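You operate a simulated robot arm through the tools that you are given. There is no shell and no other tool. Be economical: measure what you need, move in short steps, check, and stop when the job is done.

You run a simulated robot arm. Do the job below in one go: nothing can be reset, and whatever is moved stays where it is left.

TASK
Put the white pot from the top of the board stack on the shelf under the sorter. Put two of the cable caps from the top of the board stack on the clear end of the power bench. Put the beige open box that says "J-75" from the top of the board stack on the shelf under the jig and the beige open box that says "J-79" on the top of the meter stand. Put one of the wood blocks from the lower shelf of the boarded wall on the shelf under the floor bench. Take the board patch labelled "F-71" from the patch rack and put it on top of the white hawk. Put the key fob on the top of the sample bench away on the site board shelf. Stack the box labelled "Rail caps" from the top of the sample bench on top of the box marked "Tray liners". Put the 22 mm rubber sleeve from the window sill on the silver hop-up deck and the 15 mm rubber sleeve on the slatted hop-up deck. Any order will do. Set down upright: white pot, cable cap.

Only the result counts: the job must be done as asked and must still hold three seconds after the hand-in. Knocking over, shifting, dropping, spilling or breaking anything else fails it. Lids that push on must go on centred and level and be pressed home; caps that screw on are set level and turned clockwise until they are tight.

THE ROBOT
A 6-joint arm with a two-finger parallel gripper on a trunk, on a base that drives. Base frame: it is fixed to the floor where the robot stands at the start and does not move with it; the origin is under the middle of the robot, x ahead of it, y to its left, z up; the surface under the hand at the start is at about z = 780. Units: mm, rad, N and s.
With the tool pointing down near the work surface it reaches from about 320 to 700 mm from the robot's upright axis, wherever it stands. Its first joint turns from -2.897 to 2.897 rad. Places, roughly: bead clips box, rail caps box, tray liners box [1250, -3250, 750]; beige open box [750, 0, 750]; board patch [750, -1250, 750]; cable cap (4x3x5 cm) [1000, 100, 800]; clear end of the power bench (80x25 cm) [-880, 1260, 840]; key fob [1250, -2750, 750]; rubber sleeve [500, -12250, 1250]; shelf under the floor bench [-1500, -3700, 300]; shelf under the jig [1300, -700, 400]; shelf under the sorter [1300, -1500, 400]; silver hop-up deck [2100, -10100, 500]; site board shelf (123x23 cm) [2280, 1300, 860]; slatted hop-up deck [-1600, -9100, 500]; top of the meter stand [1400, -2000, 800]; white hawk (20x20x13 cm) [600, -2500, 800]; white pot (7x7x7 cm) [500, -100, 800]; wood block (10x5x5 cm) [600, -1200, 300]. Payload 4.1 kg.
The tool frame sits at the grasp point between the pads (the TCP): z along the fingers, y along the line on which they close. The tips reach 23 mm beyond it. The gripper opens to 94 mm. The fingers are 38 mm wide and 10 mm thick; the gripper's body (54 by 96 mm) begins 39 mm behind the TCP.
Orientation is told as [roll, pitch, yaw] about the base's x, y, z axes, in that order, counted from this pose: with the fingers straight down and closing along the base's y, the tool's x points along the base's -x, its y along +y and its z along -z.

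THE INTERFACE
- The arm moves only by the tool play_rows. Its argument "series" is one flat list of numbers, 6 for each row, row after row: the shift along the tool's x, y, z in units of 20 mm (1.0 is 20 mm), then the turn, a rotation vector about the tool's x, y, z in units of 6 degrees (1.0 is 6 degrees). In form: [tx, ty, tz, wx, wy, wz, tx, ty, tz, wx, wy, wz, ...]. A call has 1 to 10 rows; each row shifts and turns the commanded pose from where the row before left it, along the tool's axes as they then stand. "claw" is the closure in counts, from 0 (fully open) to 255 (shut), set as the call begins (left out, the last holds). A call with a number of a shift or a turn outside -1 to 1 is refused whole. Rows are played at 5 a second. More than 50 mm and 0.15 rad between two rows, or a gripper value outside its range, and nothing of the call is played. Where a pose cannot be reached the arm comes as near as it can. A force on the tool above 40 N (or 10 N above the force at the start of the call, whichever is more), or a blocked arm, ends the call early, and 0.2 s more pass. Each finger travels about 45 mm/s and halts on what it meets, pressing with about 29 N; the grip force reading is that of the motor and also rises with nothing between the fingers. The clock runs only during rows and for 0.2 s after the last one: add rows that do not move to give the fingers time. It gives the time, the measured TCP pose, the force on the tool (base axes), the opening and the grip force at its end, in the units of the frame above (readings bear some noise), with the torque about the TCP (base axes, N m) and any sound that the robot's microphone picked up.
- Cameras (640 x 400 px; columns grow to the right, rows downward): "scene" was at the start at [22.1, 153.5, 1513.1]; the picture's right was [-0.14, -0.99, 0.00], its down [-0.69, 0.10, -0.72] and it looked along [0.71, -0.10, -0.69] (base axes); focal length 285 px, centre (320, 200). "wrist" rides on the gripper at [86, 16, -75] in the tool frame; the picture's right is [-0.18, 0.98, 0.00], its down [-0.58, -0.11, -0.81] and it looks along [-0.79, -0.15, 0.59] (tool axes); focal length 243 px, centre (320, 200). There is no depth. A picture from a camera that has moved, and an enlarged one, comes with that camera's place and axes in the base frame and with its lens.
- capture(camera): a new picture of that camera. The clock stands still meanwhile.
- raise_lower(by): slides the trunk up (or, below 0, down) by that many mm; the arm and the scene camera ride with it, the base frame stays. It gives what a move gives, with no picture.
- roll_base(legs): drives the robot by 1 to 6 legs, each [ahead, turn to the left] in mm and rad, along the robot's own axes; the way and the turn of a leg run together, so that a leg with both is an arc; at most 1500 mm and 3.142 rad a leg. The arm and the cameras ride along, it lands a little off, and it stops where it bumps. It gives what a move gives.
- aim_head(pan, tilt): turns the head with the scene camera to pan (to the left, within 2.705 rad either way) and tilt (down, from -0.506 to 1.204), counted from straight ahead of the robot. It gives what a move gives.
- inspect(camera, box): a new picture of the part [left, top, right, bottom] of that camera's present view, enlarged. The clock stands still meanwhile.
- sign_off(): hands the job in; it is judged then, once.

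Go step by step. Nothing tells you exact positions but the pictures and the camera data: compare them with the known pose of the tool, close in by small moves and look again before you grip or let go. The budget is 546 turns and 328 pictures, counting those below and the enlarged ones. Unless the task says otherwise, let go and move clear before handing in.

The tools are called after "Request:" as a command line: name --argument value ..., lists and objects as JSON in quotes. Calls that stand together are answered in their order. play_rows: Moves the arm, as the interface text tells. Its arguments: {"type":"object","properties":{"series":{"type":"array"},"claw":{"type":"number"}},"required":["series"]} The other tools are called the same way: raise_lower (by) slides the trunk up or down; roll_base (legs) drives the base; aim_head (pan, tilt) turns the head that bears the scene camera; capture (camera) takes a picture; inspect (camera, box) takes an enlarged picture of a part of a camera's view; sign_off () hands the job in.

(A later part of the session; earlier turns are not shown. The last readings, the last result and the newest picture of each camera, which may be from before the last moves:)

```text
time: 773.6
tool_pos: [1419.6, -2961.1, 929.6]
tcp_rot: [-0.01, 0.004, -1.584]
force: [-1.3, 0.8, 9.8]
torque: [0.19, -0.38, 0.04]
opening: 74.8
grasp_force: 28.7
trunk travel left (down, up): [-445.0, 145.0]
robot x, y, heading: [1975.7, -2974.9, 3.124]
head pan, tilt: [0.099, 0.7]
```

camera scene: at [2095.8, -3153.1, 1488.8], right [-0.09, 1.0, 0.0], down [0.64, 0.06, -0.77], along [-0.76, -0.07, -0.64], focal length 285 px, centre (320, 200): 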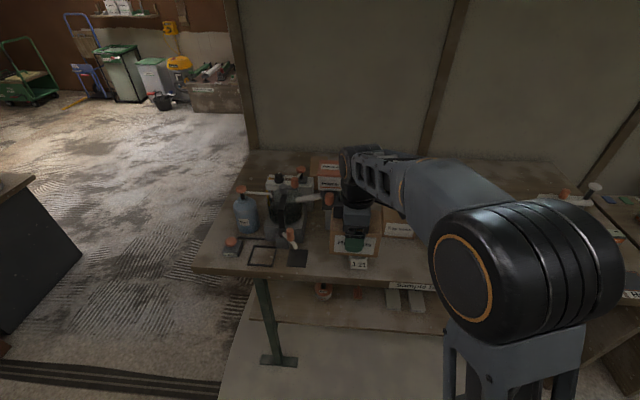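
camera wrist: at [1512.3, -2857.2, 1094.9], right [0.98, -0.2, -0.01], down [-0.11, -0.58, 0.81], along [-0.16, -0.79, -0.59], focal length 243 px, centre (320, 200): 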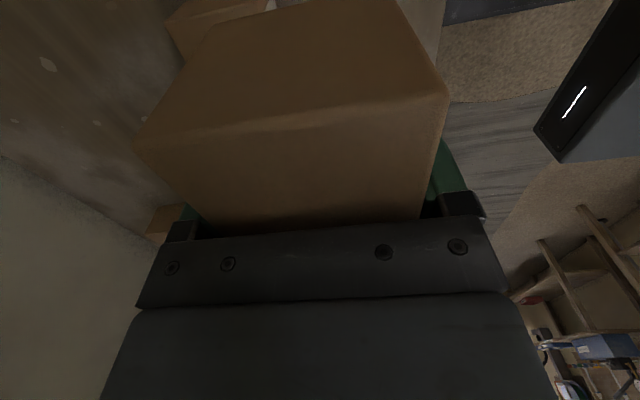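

Contact. Release and rise straight up.

Request:
play_rows --series '[0, 0, 0, 0, 0, 0, 0, 0, 0, 0, 0, 0, 0, 0, 0, 0, 0, 0]' --claw 0

Request:
play_rows --series '[0, 0, -0.4, 0, 0, 0, 0, 0, -0.6, 0, 0, 0, 0, 0, -1, 0, 0, 0, 0, 0, -1, 0, 0, 0, 0, 0, -1, 0, 0, 0, 0, 0, -1, 0, 0, 0, 0, 0, -1, 0, 0, 0]'

Request:
inspect --camera "scene" --box '[330, 170, 470, 290]'

Request:
capture --camera "wrist"

```text
time: 774.5
tool_pos: [1420.5, -2962.0, 927.6]
tcp_rot: [-0.008, 0.002, -1.585]
force: [0.6, -0.4, 0.6]
torque: [0.02, -0.01, 0.01]
opening: 93.8
grasp_force: 0.0
trunk travel left (down, up): [-445.0, 145.0]
robot x, y, heading: [1973.3, -2973.8, 3.123]
head pan, tilt: [0.099, 0.7]
```

```text
time: 776.0
tool_pos: [1421.3, -2961.0, 1048.5]
tcp_rot: [-0.007, 0.004, -1.586]
force: [0.5, 0.8, -0.4]
torque: [0.0, 0.03, -0.01]
opening: 94.2
grasp_force: 0.1
trunk travel left (down, up): [-445.0, 145.0]
robot x, y, heading: [1976.6, -2976.3, 3.124]
head pan, tilt: [0.099, 0.7]
```

```text
3.33 times, centred on (400, 230) of scene
camera zoom: at [1948.8, -3150.8, 1488.8], right [-0.08, 1.0, 0.0], down [0.64, 0.05, -0.76], along [-0.76, -0.06, -0.64], focal length 951 px, centre (53, 100)
```

zoom: 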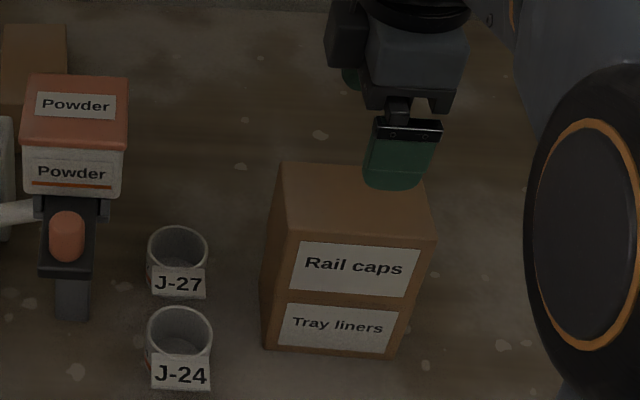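

```text
136 pictures are left
camera wrist: at [1440.0, -2874.1, 1124.1], right [0.98, -0.2, -0.01], down [-0.11, -0.58, 0.81], along [-0.16, -0.79, -0.59], focal length 243 px, centre (320, 200)
```

wrist: 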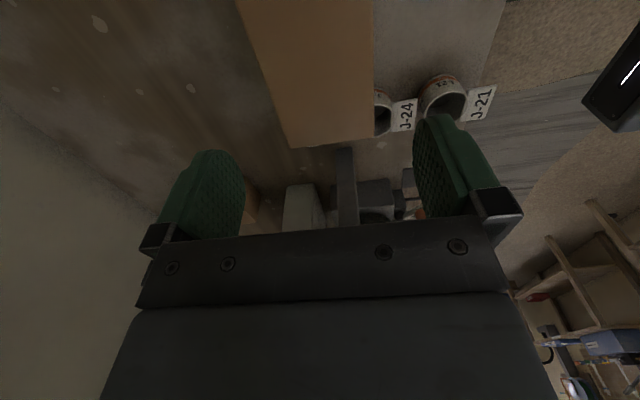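

Stack is neat. Remaining: the two rubber sleeves on the far window sill. Straighten the tool and drive back into the main room.

Request:
play_rows --series '[0, 0, 0, 0, 0, 1, 0, 0, 0, 0, 0, 1, 0, 0, 0, 0, 0, 1, 0, 0, 0, 0, 0, 1, 0, 0, 0, 0, 0, 1, 0, 0, 0, 0, 0, 1, 0, 0, 0, 0, 0, 1, 0, 0, 0, 0, 0, 1, 0, 0, 0, 0, 0, 1, 0, 0, 0, 0, 0, 1]'

Request:
play_rows --series '[0, 0, 0, 0, 0, 1, 0, 0, 0, 0, 0, 1, 0, 0, 0, 0, 0, 1, 0, 0, 0, 0, 0, 1, 0, 0, 0, 0, 0, 1, 1, 0, 0, 0, 0, 0, 1, 0, 0, 0, 0, 0, 1, 0, 0, 0, 0, 0, 1, 0, 0, 0, 0, 0, 1, 0, 0, 0, 0, 0]'

Request:
roll_base --legs '[[-200, 0], [0, 1.59], [1190, 0], [0, -1.57], [1400, 0], [0, 1.57]]'

Request:
aim_head --pan 0.0 --tilt 0.3

Request:
capture --camera "scene"

```text
time: 778.2
tool_pos: [1419.6, -2963.0, 1047.3]
tcp_rot: [-0.007, -0.006, -2.635]
force: [-0.3, 0.7, 1.0]
torque: [-0.01, -0.03, -0.01]
opening: 93.7
grasp_force: 0.1
trunk travel left (down, up): [-445.0, 145.0]
robot x, y, heading: [1976.0, -2974.5, 3.13]
head pan, tilt: [0.099, 0.7]
```

```text
time: 780.5
tool_pos: [1520.5, -2963.8, 1046.6]
tcp_rot: [-0.003, -0.008, 3.127]
force: [-0.5, 0.0, 0.4]
torque: [0.0, 0.01, 0.01]
opening: 93.9
grasp_force: 0.0
trunk travel left (down, up): [-445.0, 145.0]
robot x, y, heading: [1972.7, -2974.1, 3.127]
head pan, tilt: [0.099, 0.7]
```

```text
time: 805.8
tool_pos: [853.1, -4722.6, 1047.4]
tcp_rot: [-0.004, -0.008, -1.52]
force: [-0.1, 0.6, 0.7]
torque: [-0.01, 0.02, 0.03]
opening: 94.0
grasp_force: 0.1
trunk travel left (down, up): [-445.0, 145.0]
robot x, y, heading: [833.8, -4268.3, -1.52]
head pan, tilt: [0.099, 0.7]
```

```text
time: 806.7
tool_pos: [852.7, -4721.6, 1047.2]
tcp_rot: [-0.003, -0.008, -1.519]
force: [0.0, 0.1, 0.8]
torque: [0.0, 0.01, 0.01]
opening: 93.9
grasp_force: 0.1
trunk travel left (down, up): [-445.0, 145.0]
robot x, y, heading: [834.3, -4267.0, -1.518]
head pan, tilt: [0.0, 0.3]
```

```text
135 pictures are left
camera scene: at [1003.9, -4293.1, 1524.8], right [-1.0, -0.05, 0.0], down [-0.01, 0.3, -0.95], along [0.05, -0.95, -0.3], focal length 285 px, centre (320, 200)
```

scene: 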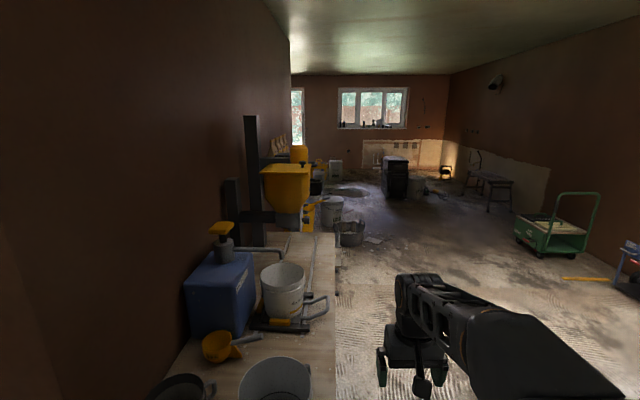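

Request:
roll_base --legs '[[-150, 0], [0, -0.55], [1150, 0], [0, 0.5], [1200, 0]]'

Request:
capture --camera "scene"

```text
time: 822.0
tool_pos: [224.6, -6752.3, 1047.2]
tcp_rot: [-0.002, -0.008, -1.601]
force: [-0.4, 0.1, 0.2]
torque: [0.01, 0.01, 0.02]
opening: 94.3
grasp_force: 0.1
trunk travel left (down, up): [-445.0, 145.0]
robot x, y, heading: [242.6, -6296.0, -1.603]
head pan, tilt: [0.0, 0.3]
```

```text
134 pictures are left
camera scene: at [409.0, -6336.4, 1524.9], right [-1.0, 0.03, 0.0], down [0.01, 0.3, -0.96], along [-0.03, -0.95, -0.3], focal length 285 px, centre (320, 200)
```

scene: 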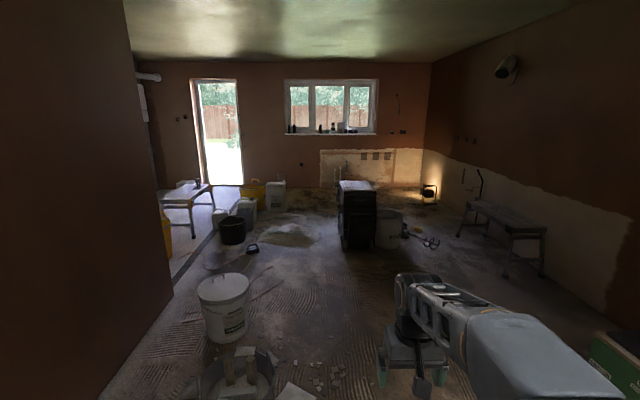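

Request:
inspect --camera "scene" --box '[150, 70, 450, 280]'

```text
1.90 times, centred on (300, 175) of scene
camera zoom: at [409.0, -6336.4, 1524.9], right [-1.0, 0.03, 0.0], down [0.01, 0.3, -0.96], along [-0.03, -0.95, -0.3], focal length 544 px, centre (358, 248)
```

zoom: 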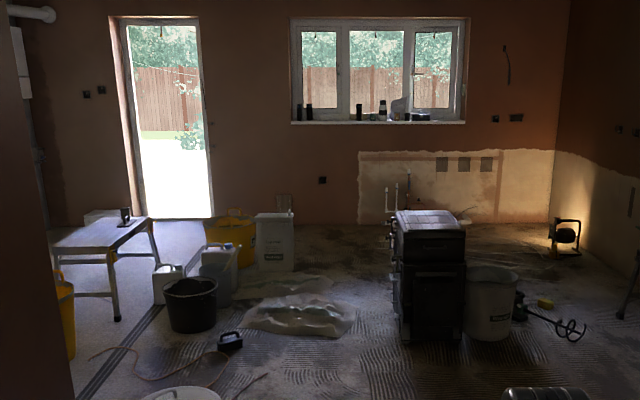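

Request:
roll_base --legs '[[1500, 0]]'

Request:
aim_head --pan 0.0 --tilt 0.5

Request:
capture --camera "scene"

Request:
aim_head --pan -0.7 --tilt 0.5

Request:
capture --camera "scene"

Request:
aim_head --pan 0.7 --tilt 0.5

Request:
capture --camera "scene"

```text
time: 829.4
tool_pos: [152.8, -8231.1, 1047.8]
tcp_rot: [-0.003, -0.007, -1.624]
force: [0.1, -0.1, -0.1]
torque: [0.0, 0.02, 0.03]
opening: 94.0
grasp_force: 0.0
trunk travel left (down, up): [-445.0, 145.0]
robot x, y, heading: [178.7, -7780.5, -1.623]
head pan, tilt: [0.0, 0.3]
```

```text
time: 830.1
tool_pos: [153.0, -8231.0, 1048.1]
tcp_rot: [-0.003, -0.008, -1.622]
force: [0.4, -0.4, 0.0]
torque: [-0.01, -0.03, 0.01]
opening: 93.9
grasp_force: 0.0
trunk travel left (down, up): [-445.0, 145.0]
robot x, y, heading: [181.1, -7775.8, -1.629]
head pan, tilt: [0.0, 0.499]
```

```text
132 pictures are left
camera scene: at [345.8, -7818.0, 1506.6], right [-1.0, 0.05, 0.0], down [0.03, 0.48, -0.88], along [-0.05, -0.88, -0.48], focal length 285 px, centre (320, 200)
```

scene: 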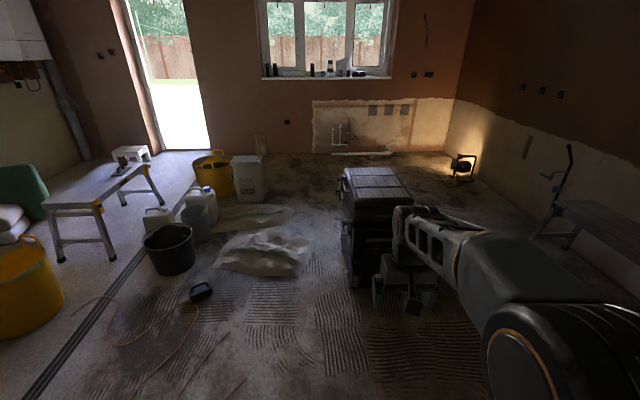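

```text
time: 831.2
tool_pos: [151.8, -8232.2, 1046.4]
tcp_rot: [-0.005, -0.007, -1.624]
force: [-0.4, 0.2, 1.0]
torque: [-0.02, 0.02, 0.0]
opening: 93.9
grasp_force: 0.1
trunk travel left (down, up): [-445.0, 145.0]
robot x, y, heading: [181.1, -7776.7, -1.622]
head pan, tilt: [-0.7, 0.499]
```

```text
131 pictures are left
camera scene: at [288.5, -7793.5, 1506.5], right [-0.73, 0.68, 0.0], down [0.33, 0.35, -0.88], along [-0.6, -0.64, -0.48], focal length 285 px, centre (320, 200)
```

scene: 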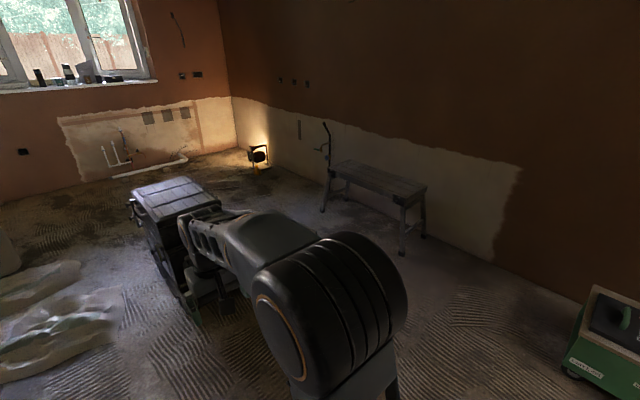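

```text
time: 832.7
tool_pos: [151.7, -8231.9, 1046.8]
tcp_rot: [-0.003, -0.007, -1.623]
force: [0.1, 0.3, 0.2]
torque: [0.02, -0.01, 0.02]
opening: 94.1
grasp_force: 0.1
trunk travel left (down, up): [-445.0, 145.0]
robot x, y, heading: [181.4, -7781.2, -1.624]
head pan, tilt: [0.7, 0.499]
```

```text
130 pictures are left
camera scene: at [405.4, -7799.8, 1506.5], right [-0.8, -0.6, 0.0], down [-0.29, 0.38, -0.88], along [0.53, -0.7, -0.48], focal length 285 px, centre (320, 200)
```

scene: 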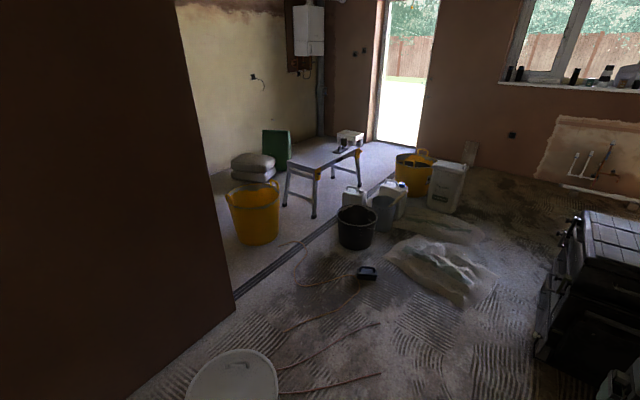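

Sheets, stove and hop-ups narrow the way. I check the passage right of the stove from another spot.

Request:
roll_base --legs '[[0, -1.0], [800, 0], [0, 1.05]]'

Request:
aim_head --pan 0.2 --tilt 0.55

Request:
capture --camera "scene"

```text
time: 842.2
tool_pos: [-498.9, -8648.1, 1046.9]
tcp_rot: [-0.004, -0.007, -1.539]
force: [0.4, -0.6, -0.2]
torque: [0.0, -0.02, -0.02]
opening: 94.2
grasp_force: 0.1
trunk travel left (down, up): [-445.0, 145.0]
robot x, y, heading: [-507.5, -8194.3, -1.543]
head pan, tilt: [0.7, 0.499]
```

```text
time: 843.1
tool_pos: [-499.1, -8647.2, 1046.4]
tcp_rot: [-0.003, -0.008, -1.539]
force: [0.3, 0.5, -0.4]
torque: [-0.03, -0.03, 0.0]
opening: 94.0
grasp_force: 0.0
trunk travel left (down, up): [-445.0, 145.0]
robot x, y, heading: [-513.1, -8190.2, -1.543]
head pan, tilt: [0.201, 0.55]
```

```text
129 pictures are left
camera scene: at [-322.4, -8216.3, 1501.9], right [-0.97, -0.23, 0.0], down [-0.12, 0.51, -0.85], along [0.2, -0.83, -0.52], focal length 285 px, centre (320, 200)
```

scene: 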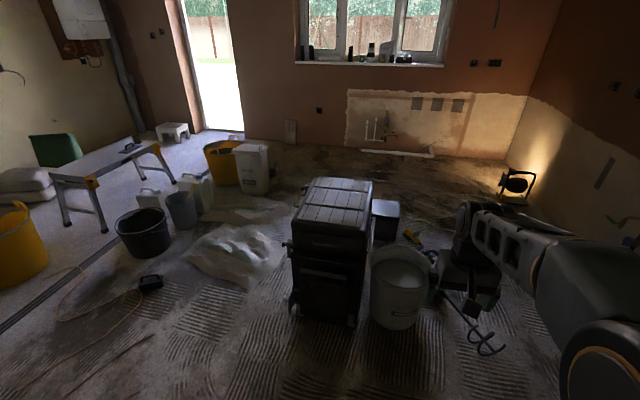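

Request:
inspect --camera "scene" --box '[150, 150, 420, 340]'

Request:
inspect --camera "scene" --box '[360, 200, 560, 370]'

```text
2.11 times, centred on (285, 245) of scene
camera zoom: at [-322.4, -8216.3, 1501.9], right [-0.97, -0.23, 0.0], down [-0.12, 0.51, -0.85], along [0.2, -0.83, -0.52], focal length 601 px, centre (394, 105)
```

zoom: 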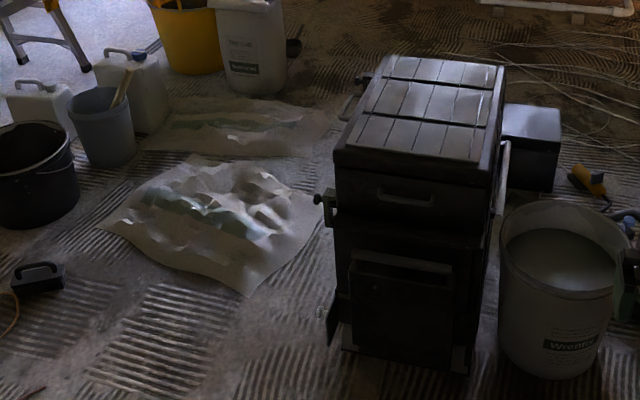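

```text
2.35 times, centred on (460, 285) of scene
camera zoom: at [-322.4, -8216.3, 1501.9], right [-0.97, -0.23, 0.0], down [-0.12, 0.51, -0.85], along [0.2, -0.83, -0.52], focal length 672 px, centre (-9, 0)
```

zoom: 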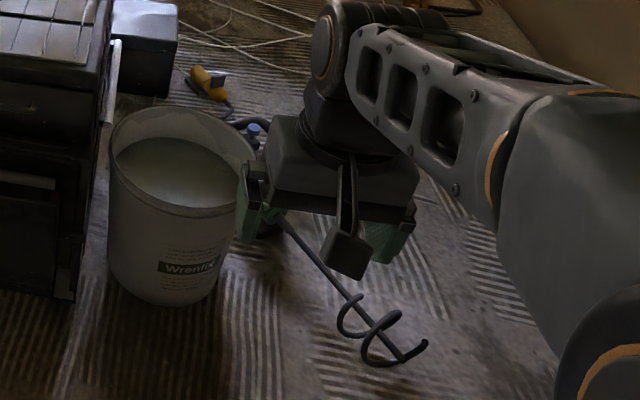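

The sheets look flat on the floor, so I line up at x≈390 to pass left of the stove, moving in short legs.

Request:
roll_base --legs '[[0, 1.113], [985, 0], [0, -1.14]]'

Request:
aim_head --pan 0.0 --tilt 0.75

Request:
capture --camera "scene"

```text
time: 853.8
tool_pos: [386.1, -9066.2, 1047.3]
tcp_rot: [-0.004, -0.008, -1.563]
force: [0.5, 0.7, -0.1]
torque: [0.03, 0.01, 0.02]
opening: 94.2
grasp_force: 0.0
trunk travel left (down, up): [-445.0, 145.0]
robot x, y, heading: [389.8, -8610.8, -1.565]
head pan, tilt: [0.201, 0.55]
```

```text
time: 854.6
tool_pos: [386.5, -9065.6, 1047.8]
tcp_rot: [-0.003, -0.008, -1.565]
force: [-0.9, 0.3, 0.1]
torque: [0.0, 0.01, -0.03]
opening: 94.0
grasp_force: 0.0
trunk travel left (down, up): [-445.0, 145.0]
robot x, y, heading: [387.2, -8612.2, -1.563]
head pan, tilt: [0.0, 0.75]
```

```text
126 pictures are left
camera scene: at [555.1, -8633.4, 1484.6], right [-1.0, -0.01, 0.0], down [-0.01, 0.68, -0.73], along [0.01, -0.73, -0.68], focal length 285 px, centre (320, 200)
```

scene: 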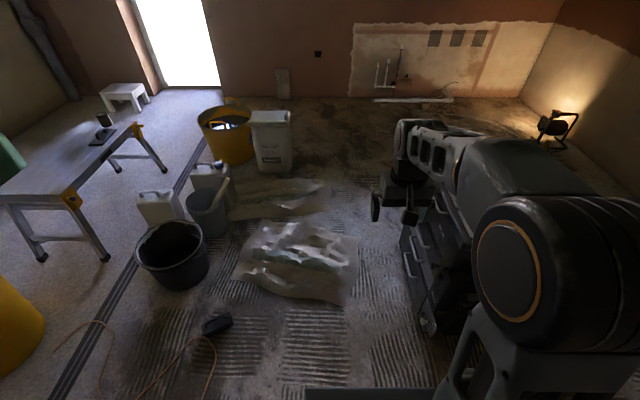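

Request:
roll_base --legs '[[500, 0]]'

Request:
roll_base --legs '[[500, 0]]'

Request:
capture --camera "scene"

```text
time: 857.6
tool_pos: [390.5, -9585.5, 1047.4]
tcp_rot: [-0.005, -0.008, -1.563]
force: [-0.3, 0.0, -0.3]
torque: [0.04, 0.03, 0.01]
opening: 93.9
grasp_force: 0.0
trunk travel left (down, up): [-445.0, 145.0]
robot x, y, heading: [392.7, -9130.1, -1.566]
head pan, tilt: [0.0, 0.75]
```

```text
time: 860.5
tool_pos: [396.1, -10068.3, 1047.2]
tcp_rot: [-0.004, -0.008, -1.559]
force: [0.1, 0.2, 0.1]
torque: [0.0, 0.01, -0.02]
opening: 93.9
grasp_force: 0.1
trunk travel left (down, up): [-445.0, 145.0]
robot x, y, heading: [391.9, -9612.4, -1.56]
head pan, tilt: [0.0, 0.75]
```

```text
125 pictures are left
camera scene: at [562.9, -9635.4, 1484.5], right [-1.0, -0.01, 0.0], down [-0.01, 0.68, -0.73], along [0.01, -0.73, -0.68], focal length 285 px, centre (320, 200)
```

scene: 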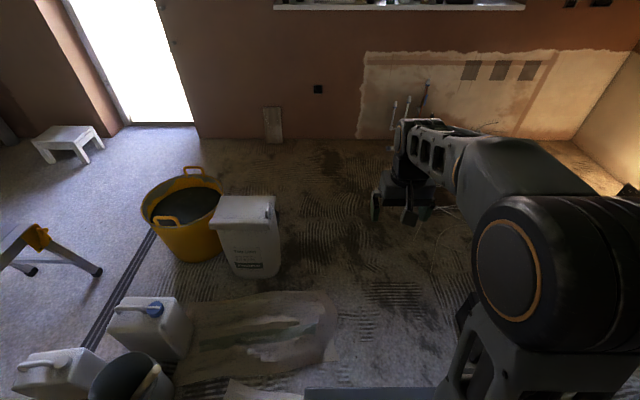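

Request:
roll_base --legs '[[1400, 0]]'

Request:
aim_head --pan 0.0 --tilt 0.35

Request:
capture --camera "scene"

```text
time: 867.4
tool_pos: [431.1, -11456.9, 1049.7]
tcp_rot: [-0.003, -0.009, -1.541]
force: [-0.4, -0.3, 0.5]
torque: [-0.03, -0.03, -0.01]
opening: 94.0
grasp_force: 0.1
trunk travel left (down, up): [-445.0, 145.0]
robot x, y, heading: [422.0, -11002.2, -1.542]
head pan, tilt: [0.0, 0.75]
```

```text
time: 868.3
tool_pos: [429.7, -11457.1, 1046.2]
tcp_rot: [-0.002, -0.009, -1.541]
force: [0.2, -0.2, 0.7]
torque: [0.0, 0.02, 0.0]
opening: 94.0
grasp_force: 0.0
trunk travel left (down, up): [-445.0, 145.0]
robot x, y, heading: [423.5, -11000.3, -1.542]
head pan, tilt: [0.0, 0.351]
```

```text
124 pictures are left
camera scene: at [590.1, -11031.4, 1520.1], right [-1.0, -0.03, 0.0], down [-0.01, 0.34, -0.94], along [0.03, -0.94, -0.34], focal length 285 px, centre (320, 200)
```

scene: 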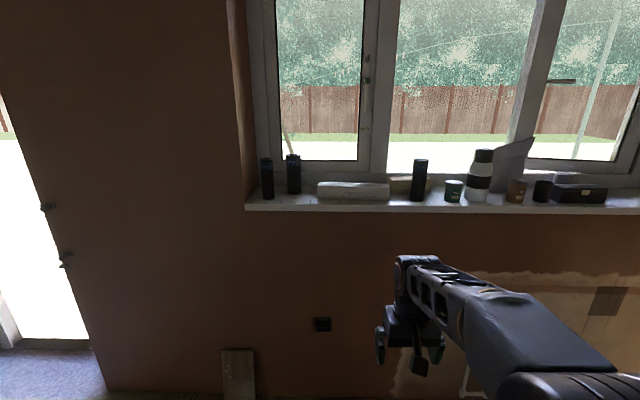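

Request:
inspect --camera "scene" --box '[240, 130, 440, 230]'

Request:
inspect --camera "scene" --box '[400, 130, 620, 230]'

```text
3.20 times, centred on (340, 180) of scene
camera zoom: at [590.1, -11031.4, 1520.1], right [-1.0, -0.03, 0.0], down [-0.01, 0.34, -0.94], along [0.03, -0.94, -0.34], focal length 913 px, centre (256, 264)
```

zoom: 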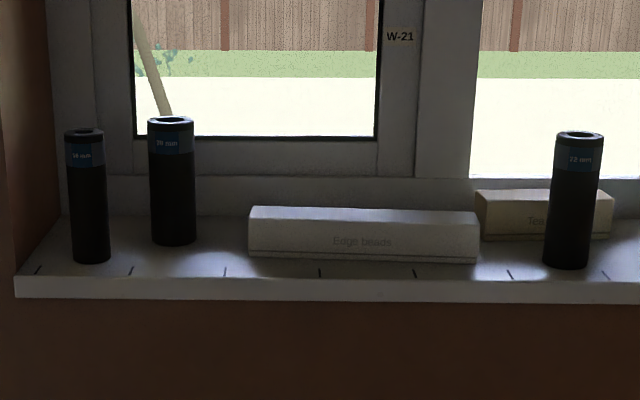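

```text
2.91 times, centred on (510, 180) of scene
camera zoom: at [590.1, -11031.4, 1520.1], right [-1.0, -0.03, 0.0], down [-0.01, 0.34, -0.94], along [0.03, -0.94, -0.34], focal length 830 px, centre (-233, 258)
```

zoom: 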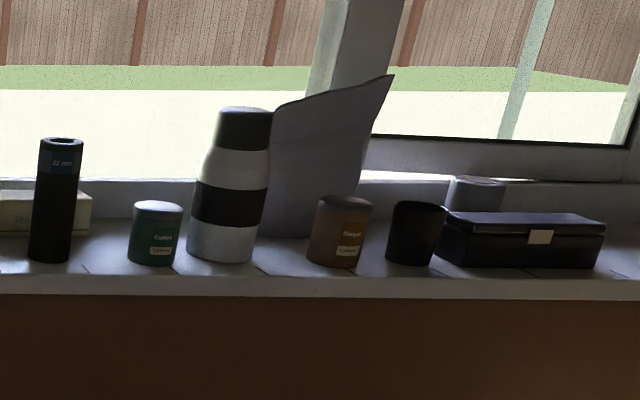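

Request:
inspect --camera "scene" --box '[255, 145, 315, 182]'

Request:
inspect --camera "scene" --box '[400, 150, 450, 181]'

```text
10.67 times, centred on (285, 164) of scene
camera zoom: at [590.1, -11031.4, 1520.1], right [-1.0, -0.03, 0.0], down [-0.01, 0.34, -0.94], along [0.03, -0.94, -0.34], focal length 3044 px, centre (693, 589)
```

zoom: 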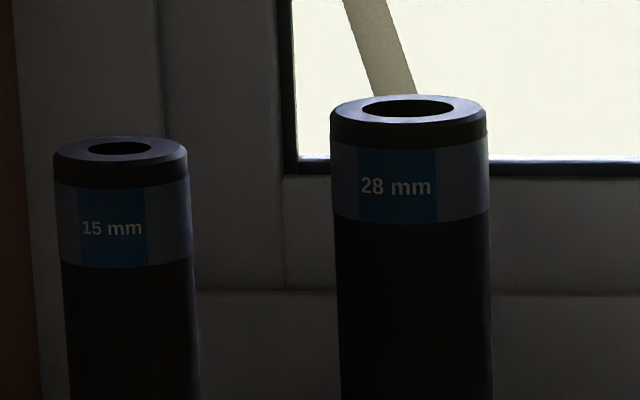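

```text
12.80 times, centred on (425, 166) of scene
camera zoom: at [590.1, -11031.4, 1520.1], right [-1.0, -0.03, 0.0], down [-0.01, 0.34, -0.94], along [0.03, -0.94, -0.34], focal length 3653 px, centre (-1024, 642)
```

zoom: 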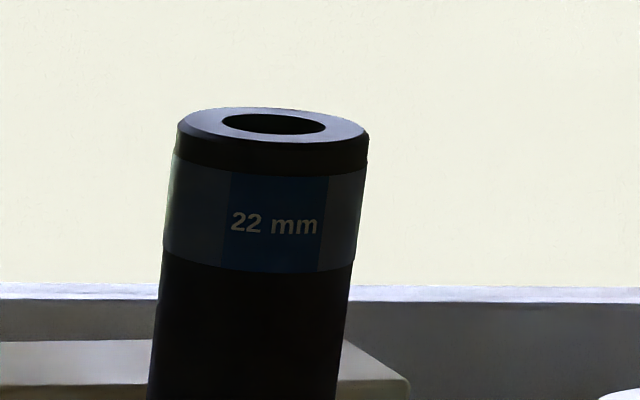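

15 mm is the leftmost sleeve (x≈866), 22 mm the one right of the edge-beads box (x≈191). Sill z≈1075, sleeves ~190 tall. Raise everything and approach the 22 mm one.

Request:
raise_lower --by 140

Request:
play_rows --series '[0, 0, -1, 0, 0, 0, 0, 0, -1, 0, 0, 0, 0, 0, -1, 0, 0, 0, 0, 0, -1, 0, 0, 0, 0, 0, -1, 0, 0, 0, 0, 0, -1, 0, 0, 0, 0, 0, -1, 0, 0, 0]'

Request:
roll_base --legs '[[0, -0.13], [600, 0], [0, 0.1]]'

Request:
capture --camera "scene"

Request:
capture --camera "wrist"

```text
time: 869.9
tool_pos: [430.3, -11457.2, 1186.5]
tcp_rot: [-0.004, -0.009, -1.54]
force: [-0.2, 0.3, 0.8]
torque: [0.0, -0.02, 0.01]
opening: 93.8
grasp_force: 0.1
trunk travel left (down, up): [-585.0, 5.0]
robot x, y, heading: [421.6, -11002.3, -1.545]
head pan, tilt: [0.0, 0.351]
```

```text
time: 871.5
tool_pos: [431.2, -11457.3, 1327.2]
tcp_rot: [-0.003, -0.008, -1.541]
force: [0.7, -0.1, 0.5]
torque: [-0.01, -0.01, -0.02]
opening: 94.1
grasp_force: 0.2
trunk travel left (down, up): [-585.0, 5.0]
robot x, y, heading: [420.2, -11004.3, -1.544]
head pan, tilt: [0.0, 0.351]
```

```text
time: 876.1
tool_pos: [344.3, -12069.2, 1326.5]
tcp_rot: [-0.003, -0.008, -1.587]
force: [-0.4, -0.2, -0.6]
torque: [-0.01, 0.0, 0.0]
opening: 93.9
grasp_force: 0.1
trunk travel left (down, up): [-585.0, 5.0]
robot x, y, heading: [356.9, -11615.5, -1.588]
head pan, tilt: [0.0, 0.351]
```

```text
119 pictures are left
camera scene: at [523.2, -11650.9, 1660.2], right [-1.0, 0.02, 0.0], down [0.01, 0.34, -0.94], along [-0.02, -0.94, -0.34], focal length 285 px, centre (320, 200)
```

scene: 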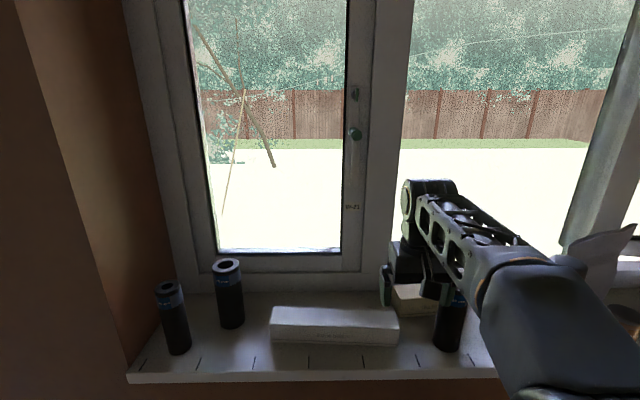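

```text
118 pictures are left
camera wrist: at [363.6, -11982.1, 1401.0], right [0.98, -0.2, 0.0], down [-0.11, -0.57, 0.81], along [-0.16, -0.79, -0.58], focal length 243 px, centre (320, 200)
```

wrist: 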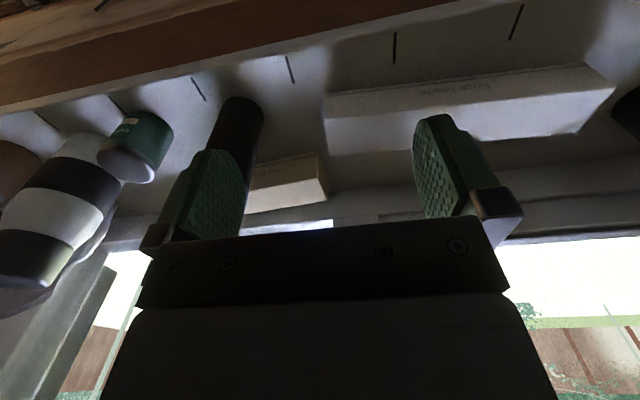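

The 22 mm sleeve is at (218,-12155), sill z≈1104, top ≈1287. Move above it at height.

Request:
play_rows --series '[-0.63, -0.89, 0, 0, 0, 0, -0.63, -0.89, 0, 0, 0, 0, -0.63, -0.89, 0, 0, 0, 0, -0.63, -0.89, 0, 0, 0, 0, -0.63, -0.89, 0, 0, 0, 0, -0.63, -0.89, 0, 0, 0, 0, -0.63, -0.89, 0, 0, 0, 0]'

Request:
capture --camera "wrist"

Request:
capture --camera "scene"

```text
time: 877.7
tool_pos: [219.1, -12155.8, 1327.0]
tcp_rot: [-0.003, -0.007, -1.587]
force: [0.0, 0.6, -0.7]
torque: [-0.01, 0.02, 0.0]
opening: 94.1
grasp_force: 0.0
trunk travel left (down, up): [-585.0, 5.0]
robot x, y, heading: [352.9, -11614.9, -1.587]
head pan, tilt: [0.0, 0.351]
```

```text
117 pictures are left
camera wrist: at [237.1, -12068.5, 1400.7], right [0.98, -0.2, 0.0], down [-0.12, -0.57, 0.81], along [-0.16, -0.79, -0.59], focal length 243 px, centre (320, 200)
```

wrist: 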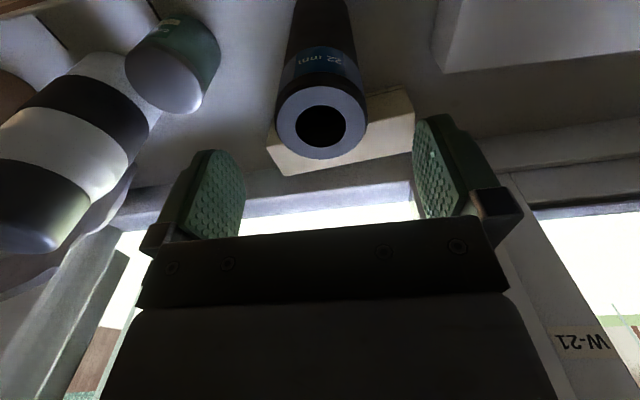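

```text
116 pictures are left
camera scene: at [522.5, -11651.5, 1660.2], right [-1.0, 0.02, 0.0], down [0.01, 0.34, -0.94], along [-0.02, -0.94, -0.34], focal length 285 px, centre (320, 200)
```

scene: 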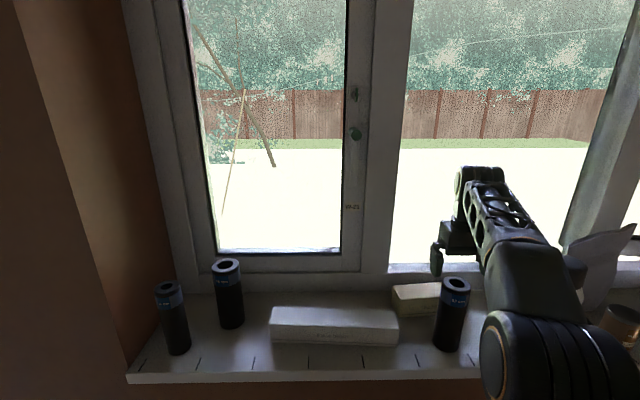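

Well centred. Descend to grip near the top.

Request:
play_rows --series '[0, 0.12, 0.95, 0, 0, 0, 0, 0, 0.95, 0, 0, 0, 0, 0, 0.95, 0, 0, 0, 0, 0, 0.95, 0, 0, 0]'

Request:
play_rows --series '[0, 0, 0, 0, 0, 0, 0, 0, 0, 0, 0, 0, 0, 0, 0, 0, 0, 0, 0, 0, 0, 0, 0, 0, 0, 0, 0, 0, 0, 0]' --claw 255

Request:
play_rows --series '[0, 0, -1, 0, 0, 0, 0, 0, -1, 0, 0, 0, 0, 0, -1, 0, 0, 0, 0, 0, -1, 0, 0, 0]'

Request:
capture --camera "wrist"

```text
time: 878.7
tool_pos: [221.0, -12157.7, 1252.4]
tcp_rot: [-0.004, -0.009, -1.587]
force: [-0.6, -0.2, 0.4]
torque: [0.02, 0.01, 0.0]
opening: 94.1
grasp_force: 0.0
trunk travel left (down, up): [-585.0, 5.0]
robot x, y, heading: [357.5, -11616.7, -1.582]
head pan, tilt: [0.0, 0.351]
```

```text
time: 879.9
tool_pos: [221.2, -12157.1, 1252.3]
tcp_rot: [-0.004, -0.008, -1.587]
force: [1.0, 0.0, 0.2]
torque: [0.01, -0.11, -0.01]
opening: 55.2
grasp_force: 29.6
trunk travel left (down, up): [-585.0, 5.0]
robot x, y, heading: [357.9, -11611.7, -1.59]
head pan, tilt: [0.0, 0.351]
```

```text
time: 880.9
tool_pos: [220.4, -12155.6, 1332.3]
tcp_rot: [-0.004, -0.007, -1.587]
force: [-0.4, 0.4, -0.4]
torque: [-0.05, 0.0, 0.0]
opening: 55.2
grasp_force: 29.6
trunk travel left (down, up): [-585.0, 5.0]
robot x, y, heading: [355.4, -11609.7, -1.59]
head pan, tilt: [0.0, 0.351]
```

```text
115 pictures are left
camera wrist: at [239.0, -12067.9, 1406.7], right [0.98, -0.2, 0.0], down [-0.12, -0.57, 0.81], along [-0.16, -0.79, -0.59], focal length 243 px, centre (320, 200)
```

wrist: 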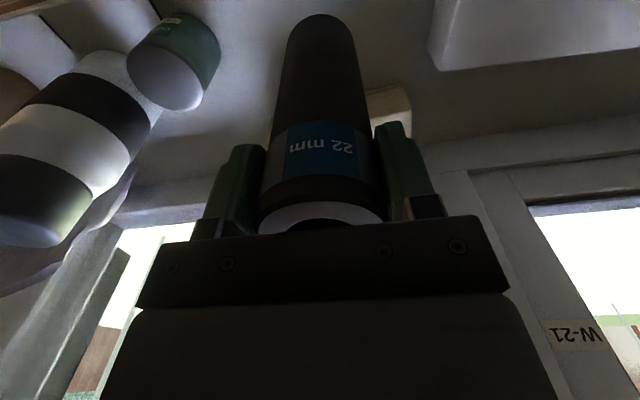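

22 mm sleeve is held. Back away and drive to the far end of the silver hop-up.

Request:
roll_base --legs '[[-330, 0], [0, 1.585], [1500, 0], [0, 0.9]]'

Request:
aim_head --pan 0.4 --tilt 0.6

Request:
capture --camera "scene"

```text
time: 889.1
tool_pos: [1189.0, -11395.8, 1332.2]
tcp_rot: [-0.004, -0.009, 0.016]
force: [1.2, 0.0, -2.0]
torque: [0.01, 0.08, 0.0]
opening: 54.7
grasp_force: 29.2
trunk travel left (down, up): [-585.0, 5.0]
robot x, y, heading: [640.8, -11279.4, 0.024]
head pan, tilt: [0.0, 0.351]
stopped in leg 3: the robot was blocked; the commanded pose is now the measured one
```

```text
time: 890.0
tool_pos: [1183.2, -11394.7, 1336.4]
tcp_rot: [-0.006, -0.015, 0.017]
force: [0.6, -0.3, 0.3]
torque: [0.03, -0.02, -0.01]
opening: 54.6
grasp_force: 29.1
trunk travel left (down, up): [-585.0, 5.0]
robot x, y, heading: [639.6, -11278.5, 0.022]
head pan, tilt: [0.4, 0.6]
```

```text
114 pictures are left
camera scene: at [658.4, -11078.9, 1637.5], right [0.4, -0.91, 0.0], down [-0.52, -0.23, -0.83], along [0.76, 0.33, -0.56], focal length 285 px, centre (320, 200)
```

scene: 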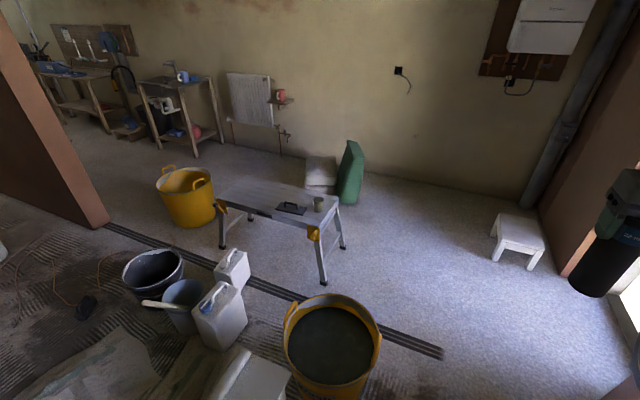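

Blocked by something near the base; look down around.

Request:
aim_head --pan -0.1 --tilt 0.95

Request:
capture --camera "scene"

Request:
capture --camera "wrist"

Request:
aim_head --pan -0.9 --tilt 0.9

Request:
capture --camera "scene"

```text
time: 890.9
tool_pos: [1182.5, -11397.1, 1335.9]
tcp_rot: [-0.006, -0.014, 0.019]
force: [-1.6, 0.2, 0.0]
torque: [0.01, -0.01, 0.02]
opening: 54.6
grasp_force: 28.9
trunk travel left (down, up): [-585.0, 5.0]
robot x, y, heading: [640.2, -11281.7, 0.016]
head pan, tilt: [-0.099, 0.949]
```

```text
113 pictures are left
camera scene: at [650.5, -11120.6, 1609.1], right [-0.08, -1.0, 0.0], down [-0.81, 0.07, -0.58], along [0.58, -0.05, -0.81], focal length 285 px, centre (320, 200)
```

scene: 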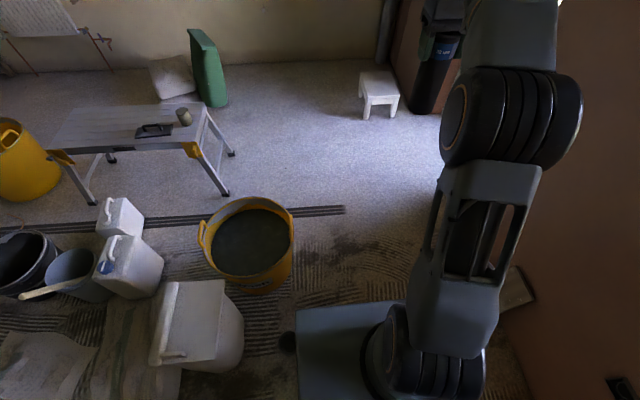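

```text
112 pictures are left
camera wrist: at [1096.3, -11380.6, 1409.6], right [0.17, 0.99, 0.0], down [0.57, -0.09, 0.81], along [0.8, -0.14, -0.58], focal length 243 px, centre (320, 200)
```

wrist: 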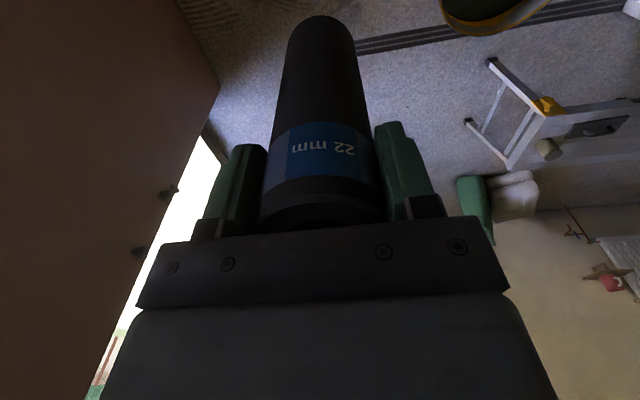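

```text
time: 892.1
tool_pos: [1183.8, -11396.5, 1336.3]
tcp_rot: [-0.004, -0.015, 0.019]
force: [-0.3, 0.2, -0.3]
torque: [-0.01, -0.01, 0.01]
opening: 54.3
grasp_force: 28.7
trunk travel left (down, up): [-585.0, 5.0]
robot x, y, heading: [637.6, -11276.0, 0.014]
head pan, tilt: [-0.901, 0.901]
```

```text
111 pictures are left
camera scene: at [625.9, -11173.0, 1612.6], right [-0.77, -0.64, 0.0], down [-0.5, 0.61, -0.62], along [0.39, -0.48, -0.78], focal length 285 px, centre (320, 200)
```

scene: 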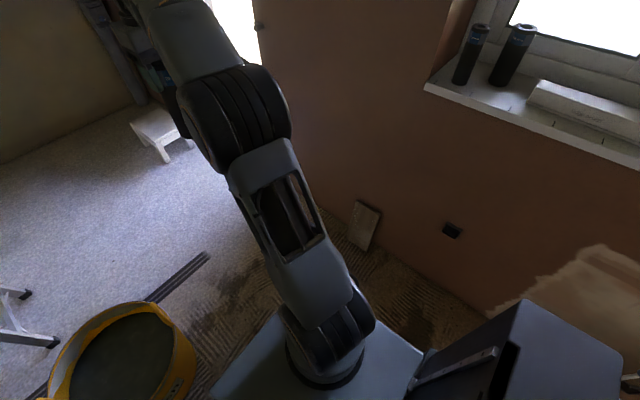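

A small dark item by the white sack blocks the front-left corner. Back off and pass further from it.

Request:
roll_base --legs '[[-250, 0], [0, -0.5], [420, 0], [0, 0.48], [1200, 0]]'

Request:
aim_head --pan 0.6 --tilt 0.8

Request:
capture --camera "scene"

```text
time: 904.5
tool_pos: [2499.2, -11590.8, 1336.3]
tcp_rot: [-0.005, -0.014, -0.003]
force: [0.1, -0.3, -0.5]
torque: [0.02, 0.0, 0.02]
opening: 54.4
grasp_force: 28.6
trunk travel left (down, up): [-585.0, 5.0]
robot x, y, heading: [1958.4, -11462.7, -0.005]
head pan, tilt: [-0.901, 0.901]
```

```text
time: 906.1
tool_pos: [2497.9, -11592.4, 1335.8]
tcp_rot: [-0.006, -0.014, -0.002]
force: [-0.8, -0.4, 0.0]
torque: [-0.01, 0.02, 0.0]
opening: 54.4
grasp_force: 28.9
trunk travel left (down, up): [-585.0, 5.0]
robot x, y, heading: [1958.6, -11464.1, -0.008]
head pan, tilt: [0.6, 0.799]
```

```text
110 pictures are left
camera scene: at [1965.8, -11251.3, 1620.5], right [0.56, -0.83, 0.0], down [-0.59, -0.4, -0.7], along [0.58, 0.39, -0.72], focal length 285 px, centre (320, 200)
```

scene: 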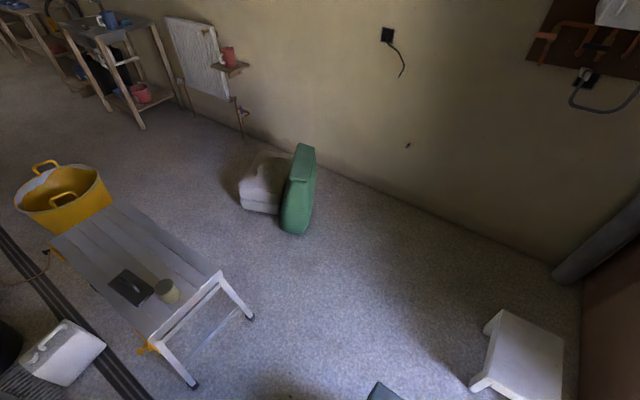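

The deck is clear at about (2165,-10300), right of the cup and flat black item. Drive to the deck's end facing it.

Request:
roll_base --legs '[[80, 0], [0, 1.58], [530, 0]]'

Request:
raise_lower --by -400

Request:
aim_head --pan 0.0 --tilt 0.8

Request:
capture --camera "scene"

```text
time: 913.8
tool_pos: [2148.8, -10377.8, 1335.1]
tcp_rot: [-0.006, -0.014, 1.581]
force: [-0.7, -0.2, -0.4]
torque: [-0.02, 0.0, 0.01]
opening: 53.7
grasp_force: 29.3
trunk travel left (down, up): [-585.0, 5.0]
robot x, y, heading: [2030.0, -10921.2, 1.584]
head pan, tilt: [0.6, 0.799]
```

```text
time: 917.6
tool_pos: [2147.9, -10379.6, 935.9]
tcp_rot: [-0.007, -0.013, 1.581]
force: [-0.6, 0.3, -0.5]
torque: [-0.02, -0.03, 0.03]
opening: 53.8
grasp_force: 29.2
trunk travel left (down, up): [-185.0, 405.0]
robot x, y, heading: [2027.6, -10921.8, 1.579]
head pan, tilt: [0.6, 0.799]
```

```text
time: 918.6
tool_pos: [2149.5, -10380.2, 936.1]
tcp_rot: [-0.006, -0.014, 1.581]
force: [-0.7, -1.2, 0.3]
torque: [-0.02, 0.02, -0.01]
opening: 53.6
grasp_force: 28.4
trunk travel left (down, up): [-185.0, 405.0]
robot x, y, heading: [2024.4, -10919.2, 1.584]
head pan, tilt: [0.0, 0.799]
```

```text
109 pictures are left
camera scene: at [1861.6, -10903.7, 1220.5], right [1.0, 0.01, 0.0], down [0.01, -0.72, -0.7], along [-0.01, 0.7, -0.72], focal length 285 px, centre (320, 200)
```

scene: 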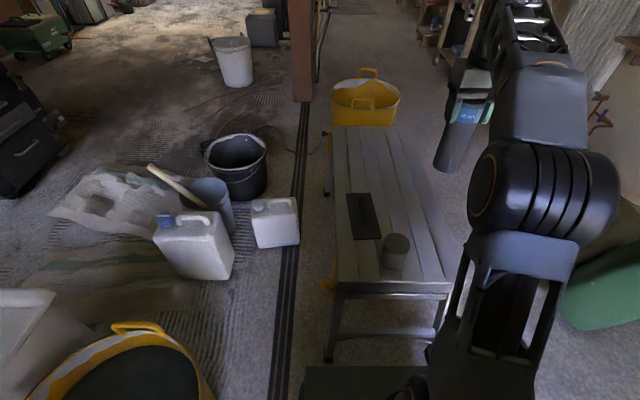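

Request:
play_rows --series '[-0.92, 0, 0, 0, 0, 0, -0.92, 0, 0, 0, 0, 0, -0.92, 0, 0, 0, 0, 0, -0.92, 0, 0, 0, 0, 0, -0.92, 0, 0, 0, 0, 0, -0.92, 0, 0, 0, 0, 0]'

Request:
raise_lower --by -180

Request:
capture --camera "wrist"

Request:
capture --camera "scene"

```text
time: 920.0
tool_pos: [2141.5, -10312.5, 912.5]
tcp_rot: [-0.005, -0.015, 1.581]
force: [0.0, 0.4, -0.2]
torque: [-0.03, -0.02, 0.01]
opening: 53.5
grasp_force: 28.6
out of reach, approached as far as the arm can: row 3, 4, 5, 6
trunk travel left (down, up): [-185.0, 405.0]
robot x, y, heading: [2027.7, -10919.4, 1.579]
head pan, tilt: [0.0, 0.799]
```

```text
time: 922.0
tool_pos: [2142.2, -10312.5, 733.2]
tcp_rot: [-0.007, -0.015, 1.582]
force: [0.0, -0.2, -1.0]
torque: [0.0, 0.02, 0.01]
opening: 53.7
grasp_force: 28.4
trunk travel left (down, up): [-5.0, 585.0]
robot x, y, heading: [2026.2, -10924.8, 1.579]
head pan, tilt: [0.0, 0.799]
```

```text
108 pictures are left
camera wrist: at [2126.8, -10398.7, 806.4], right [-0.98, 0.17, 0.0], down [0.1, 0.57, 0.82], along [0.14, 0.8, -0.58], focal length 243 px, centre (320, 200)
```

wrist: 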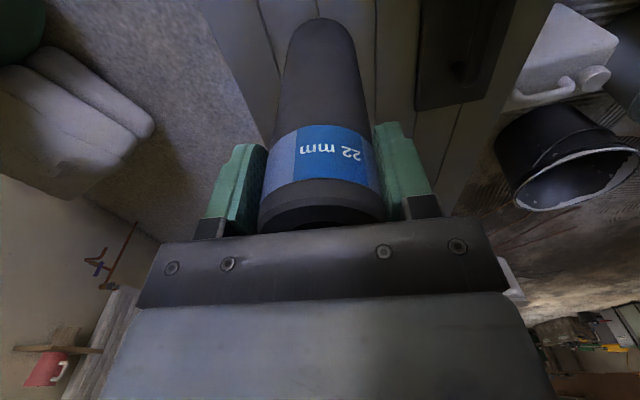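

```text
107 pictures are left
camera scene: at [1861.6, -10903.7, 1040.6], right [1.0, 0.01, 0.0], down [0.01, -0.72, -0.7], along [-0.01, 0.7, -0.72], focal length 285 px, centre (320, 200)
```

scene: 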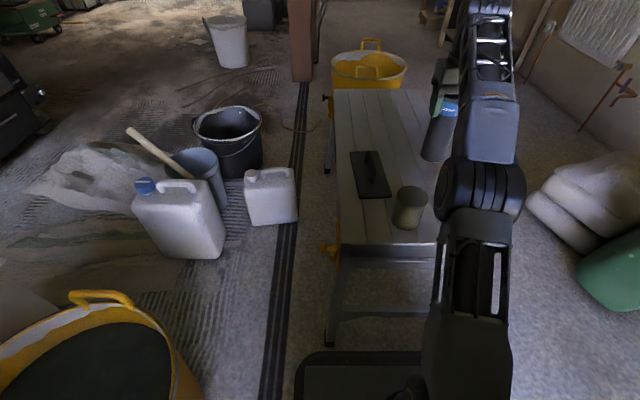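

Request:
play_rows --series '[0, 0, 0.9, 0, 0, 0, 0, 0, 0.9, 0, 0, 0, 0, 0, 0.9, 0, 0, 0]'

Request:
inspect --camera "scene" --box '[320, 60, 500, 260]'

Request:
capture --camera "wrist"

```text
time: 922.8
tool_pos: [2142.0, -10311.4, 680.1]
tcp_rot: [-0.004, -0.013, 1.58]
force: [-0.8, -0.8, 1.6]
torque: [0.0, 0.01, 0.0]
opening: 53.3
grasp_force: 28.7
trunk travel left (down, up): [-5.0, 585.0]
robot x, y, heading: [2025.0, -10922.9, 1.577]
head pan, tilt: [0.0, 0.799]
```

```text
2.00 times, centred on (410, 160) of scene
camera zoom: at [1861.6, -10903.8, 1040.6], right [1.0, 0.01, 0.0], down [0.01, -0.72, -0.7], along [-0.01, 0.7, -0.72], focal length 571 px, centre (140, 280)
```

zoom: 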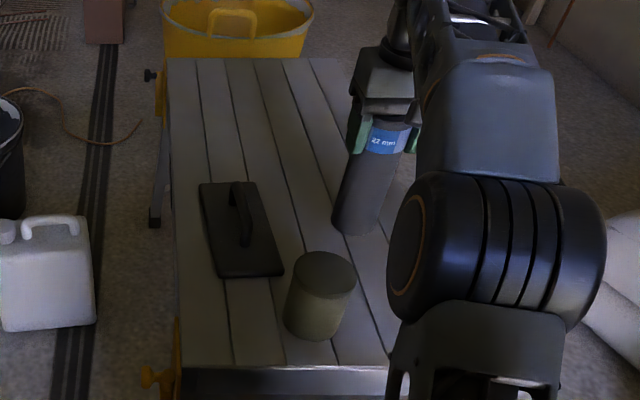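

```text
105 pictures are left
camera wrist: at [2126.6, -10398.6, 753.9], right [-0.98, 0.17, 0.0], down [0.1, 0.57, 0.82], along [0.14, 0.8, -0.58], focal length 243 px, centre (320, 200)
```

wrist: 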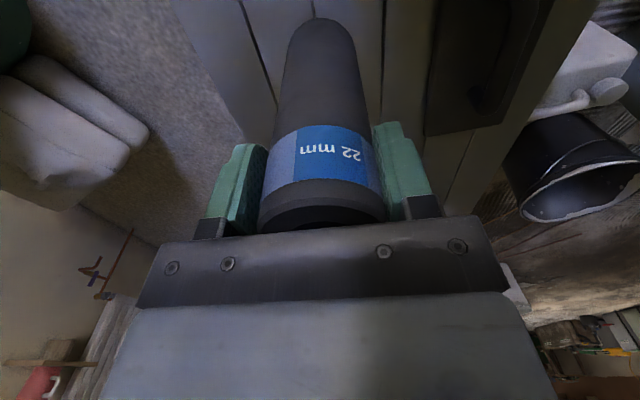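

Request:
play_rows --series '[0, 0, 0.7, 0, 0, 0, 0, 0, 0, 0, 0, 0]'

Request:
play_rows --series '[0, 0, 0.25, 0, 0, 0, 0, 0, 0, 0, 0, 0]'

```text
time: 923.4
tool_pos: [2143.0, -10311.1, 666.2]
tcp_rot: [-0.005, -0.014, 1.582]
force: [1.1, -0.6, 0.5]
torque: [0.01, -0.04, -0.01]
opening: 53.5
grasp_force: 29.0
trunk travel left (down, up): [-5.0, 585.0]
robot x, y, heading: [2026.3, -10922.4, 1.58]
head pan, tilt: [0.0, 0.799]
```

```text
time: 924.0
tool_pos: [2142.6, -10311.7, 660.8]
tcp_rot: [-0.007, -0.016, 1.581]
force: [0.0, -0.6, -0.3]
torque: [-0.02, 0.02, -0.01]
opening: 53.7
grasp_force: 28.8
trunk travel left (down, up): [-5.0, 585.0]
robot x, y, heading: [2028.7, -10919.4, 1.578]
head pan, tilt: [0.0, 0.799]
```

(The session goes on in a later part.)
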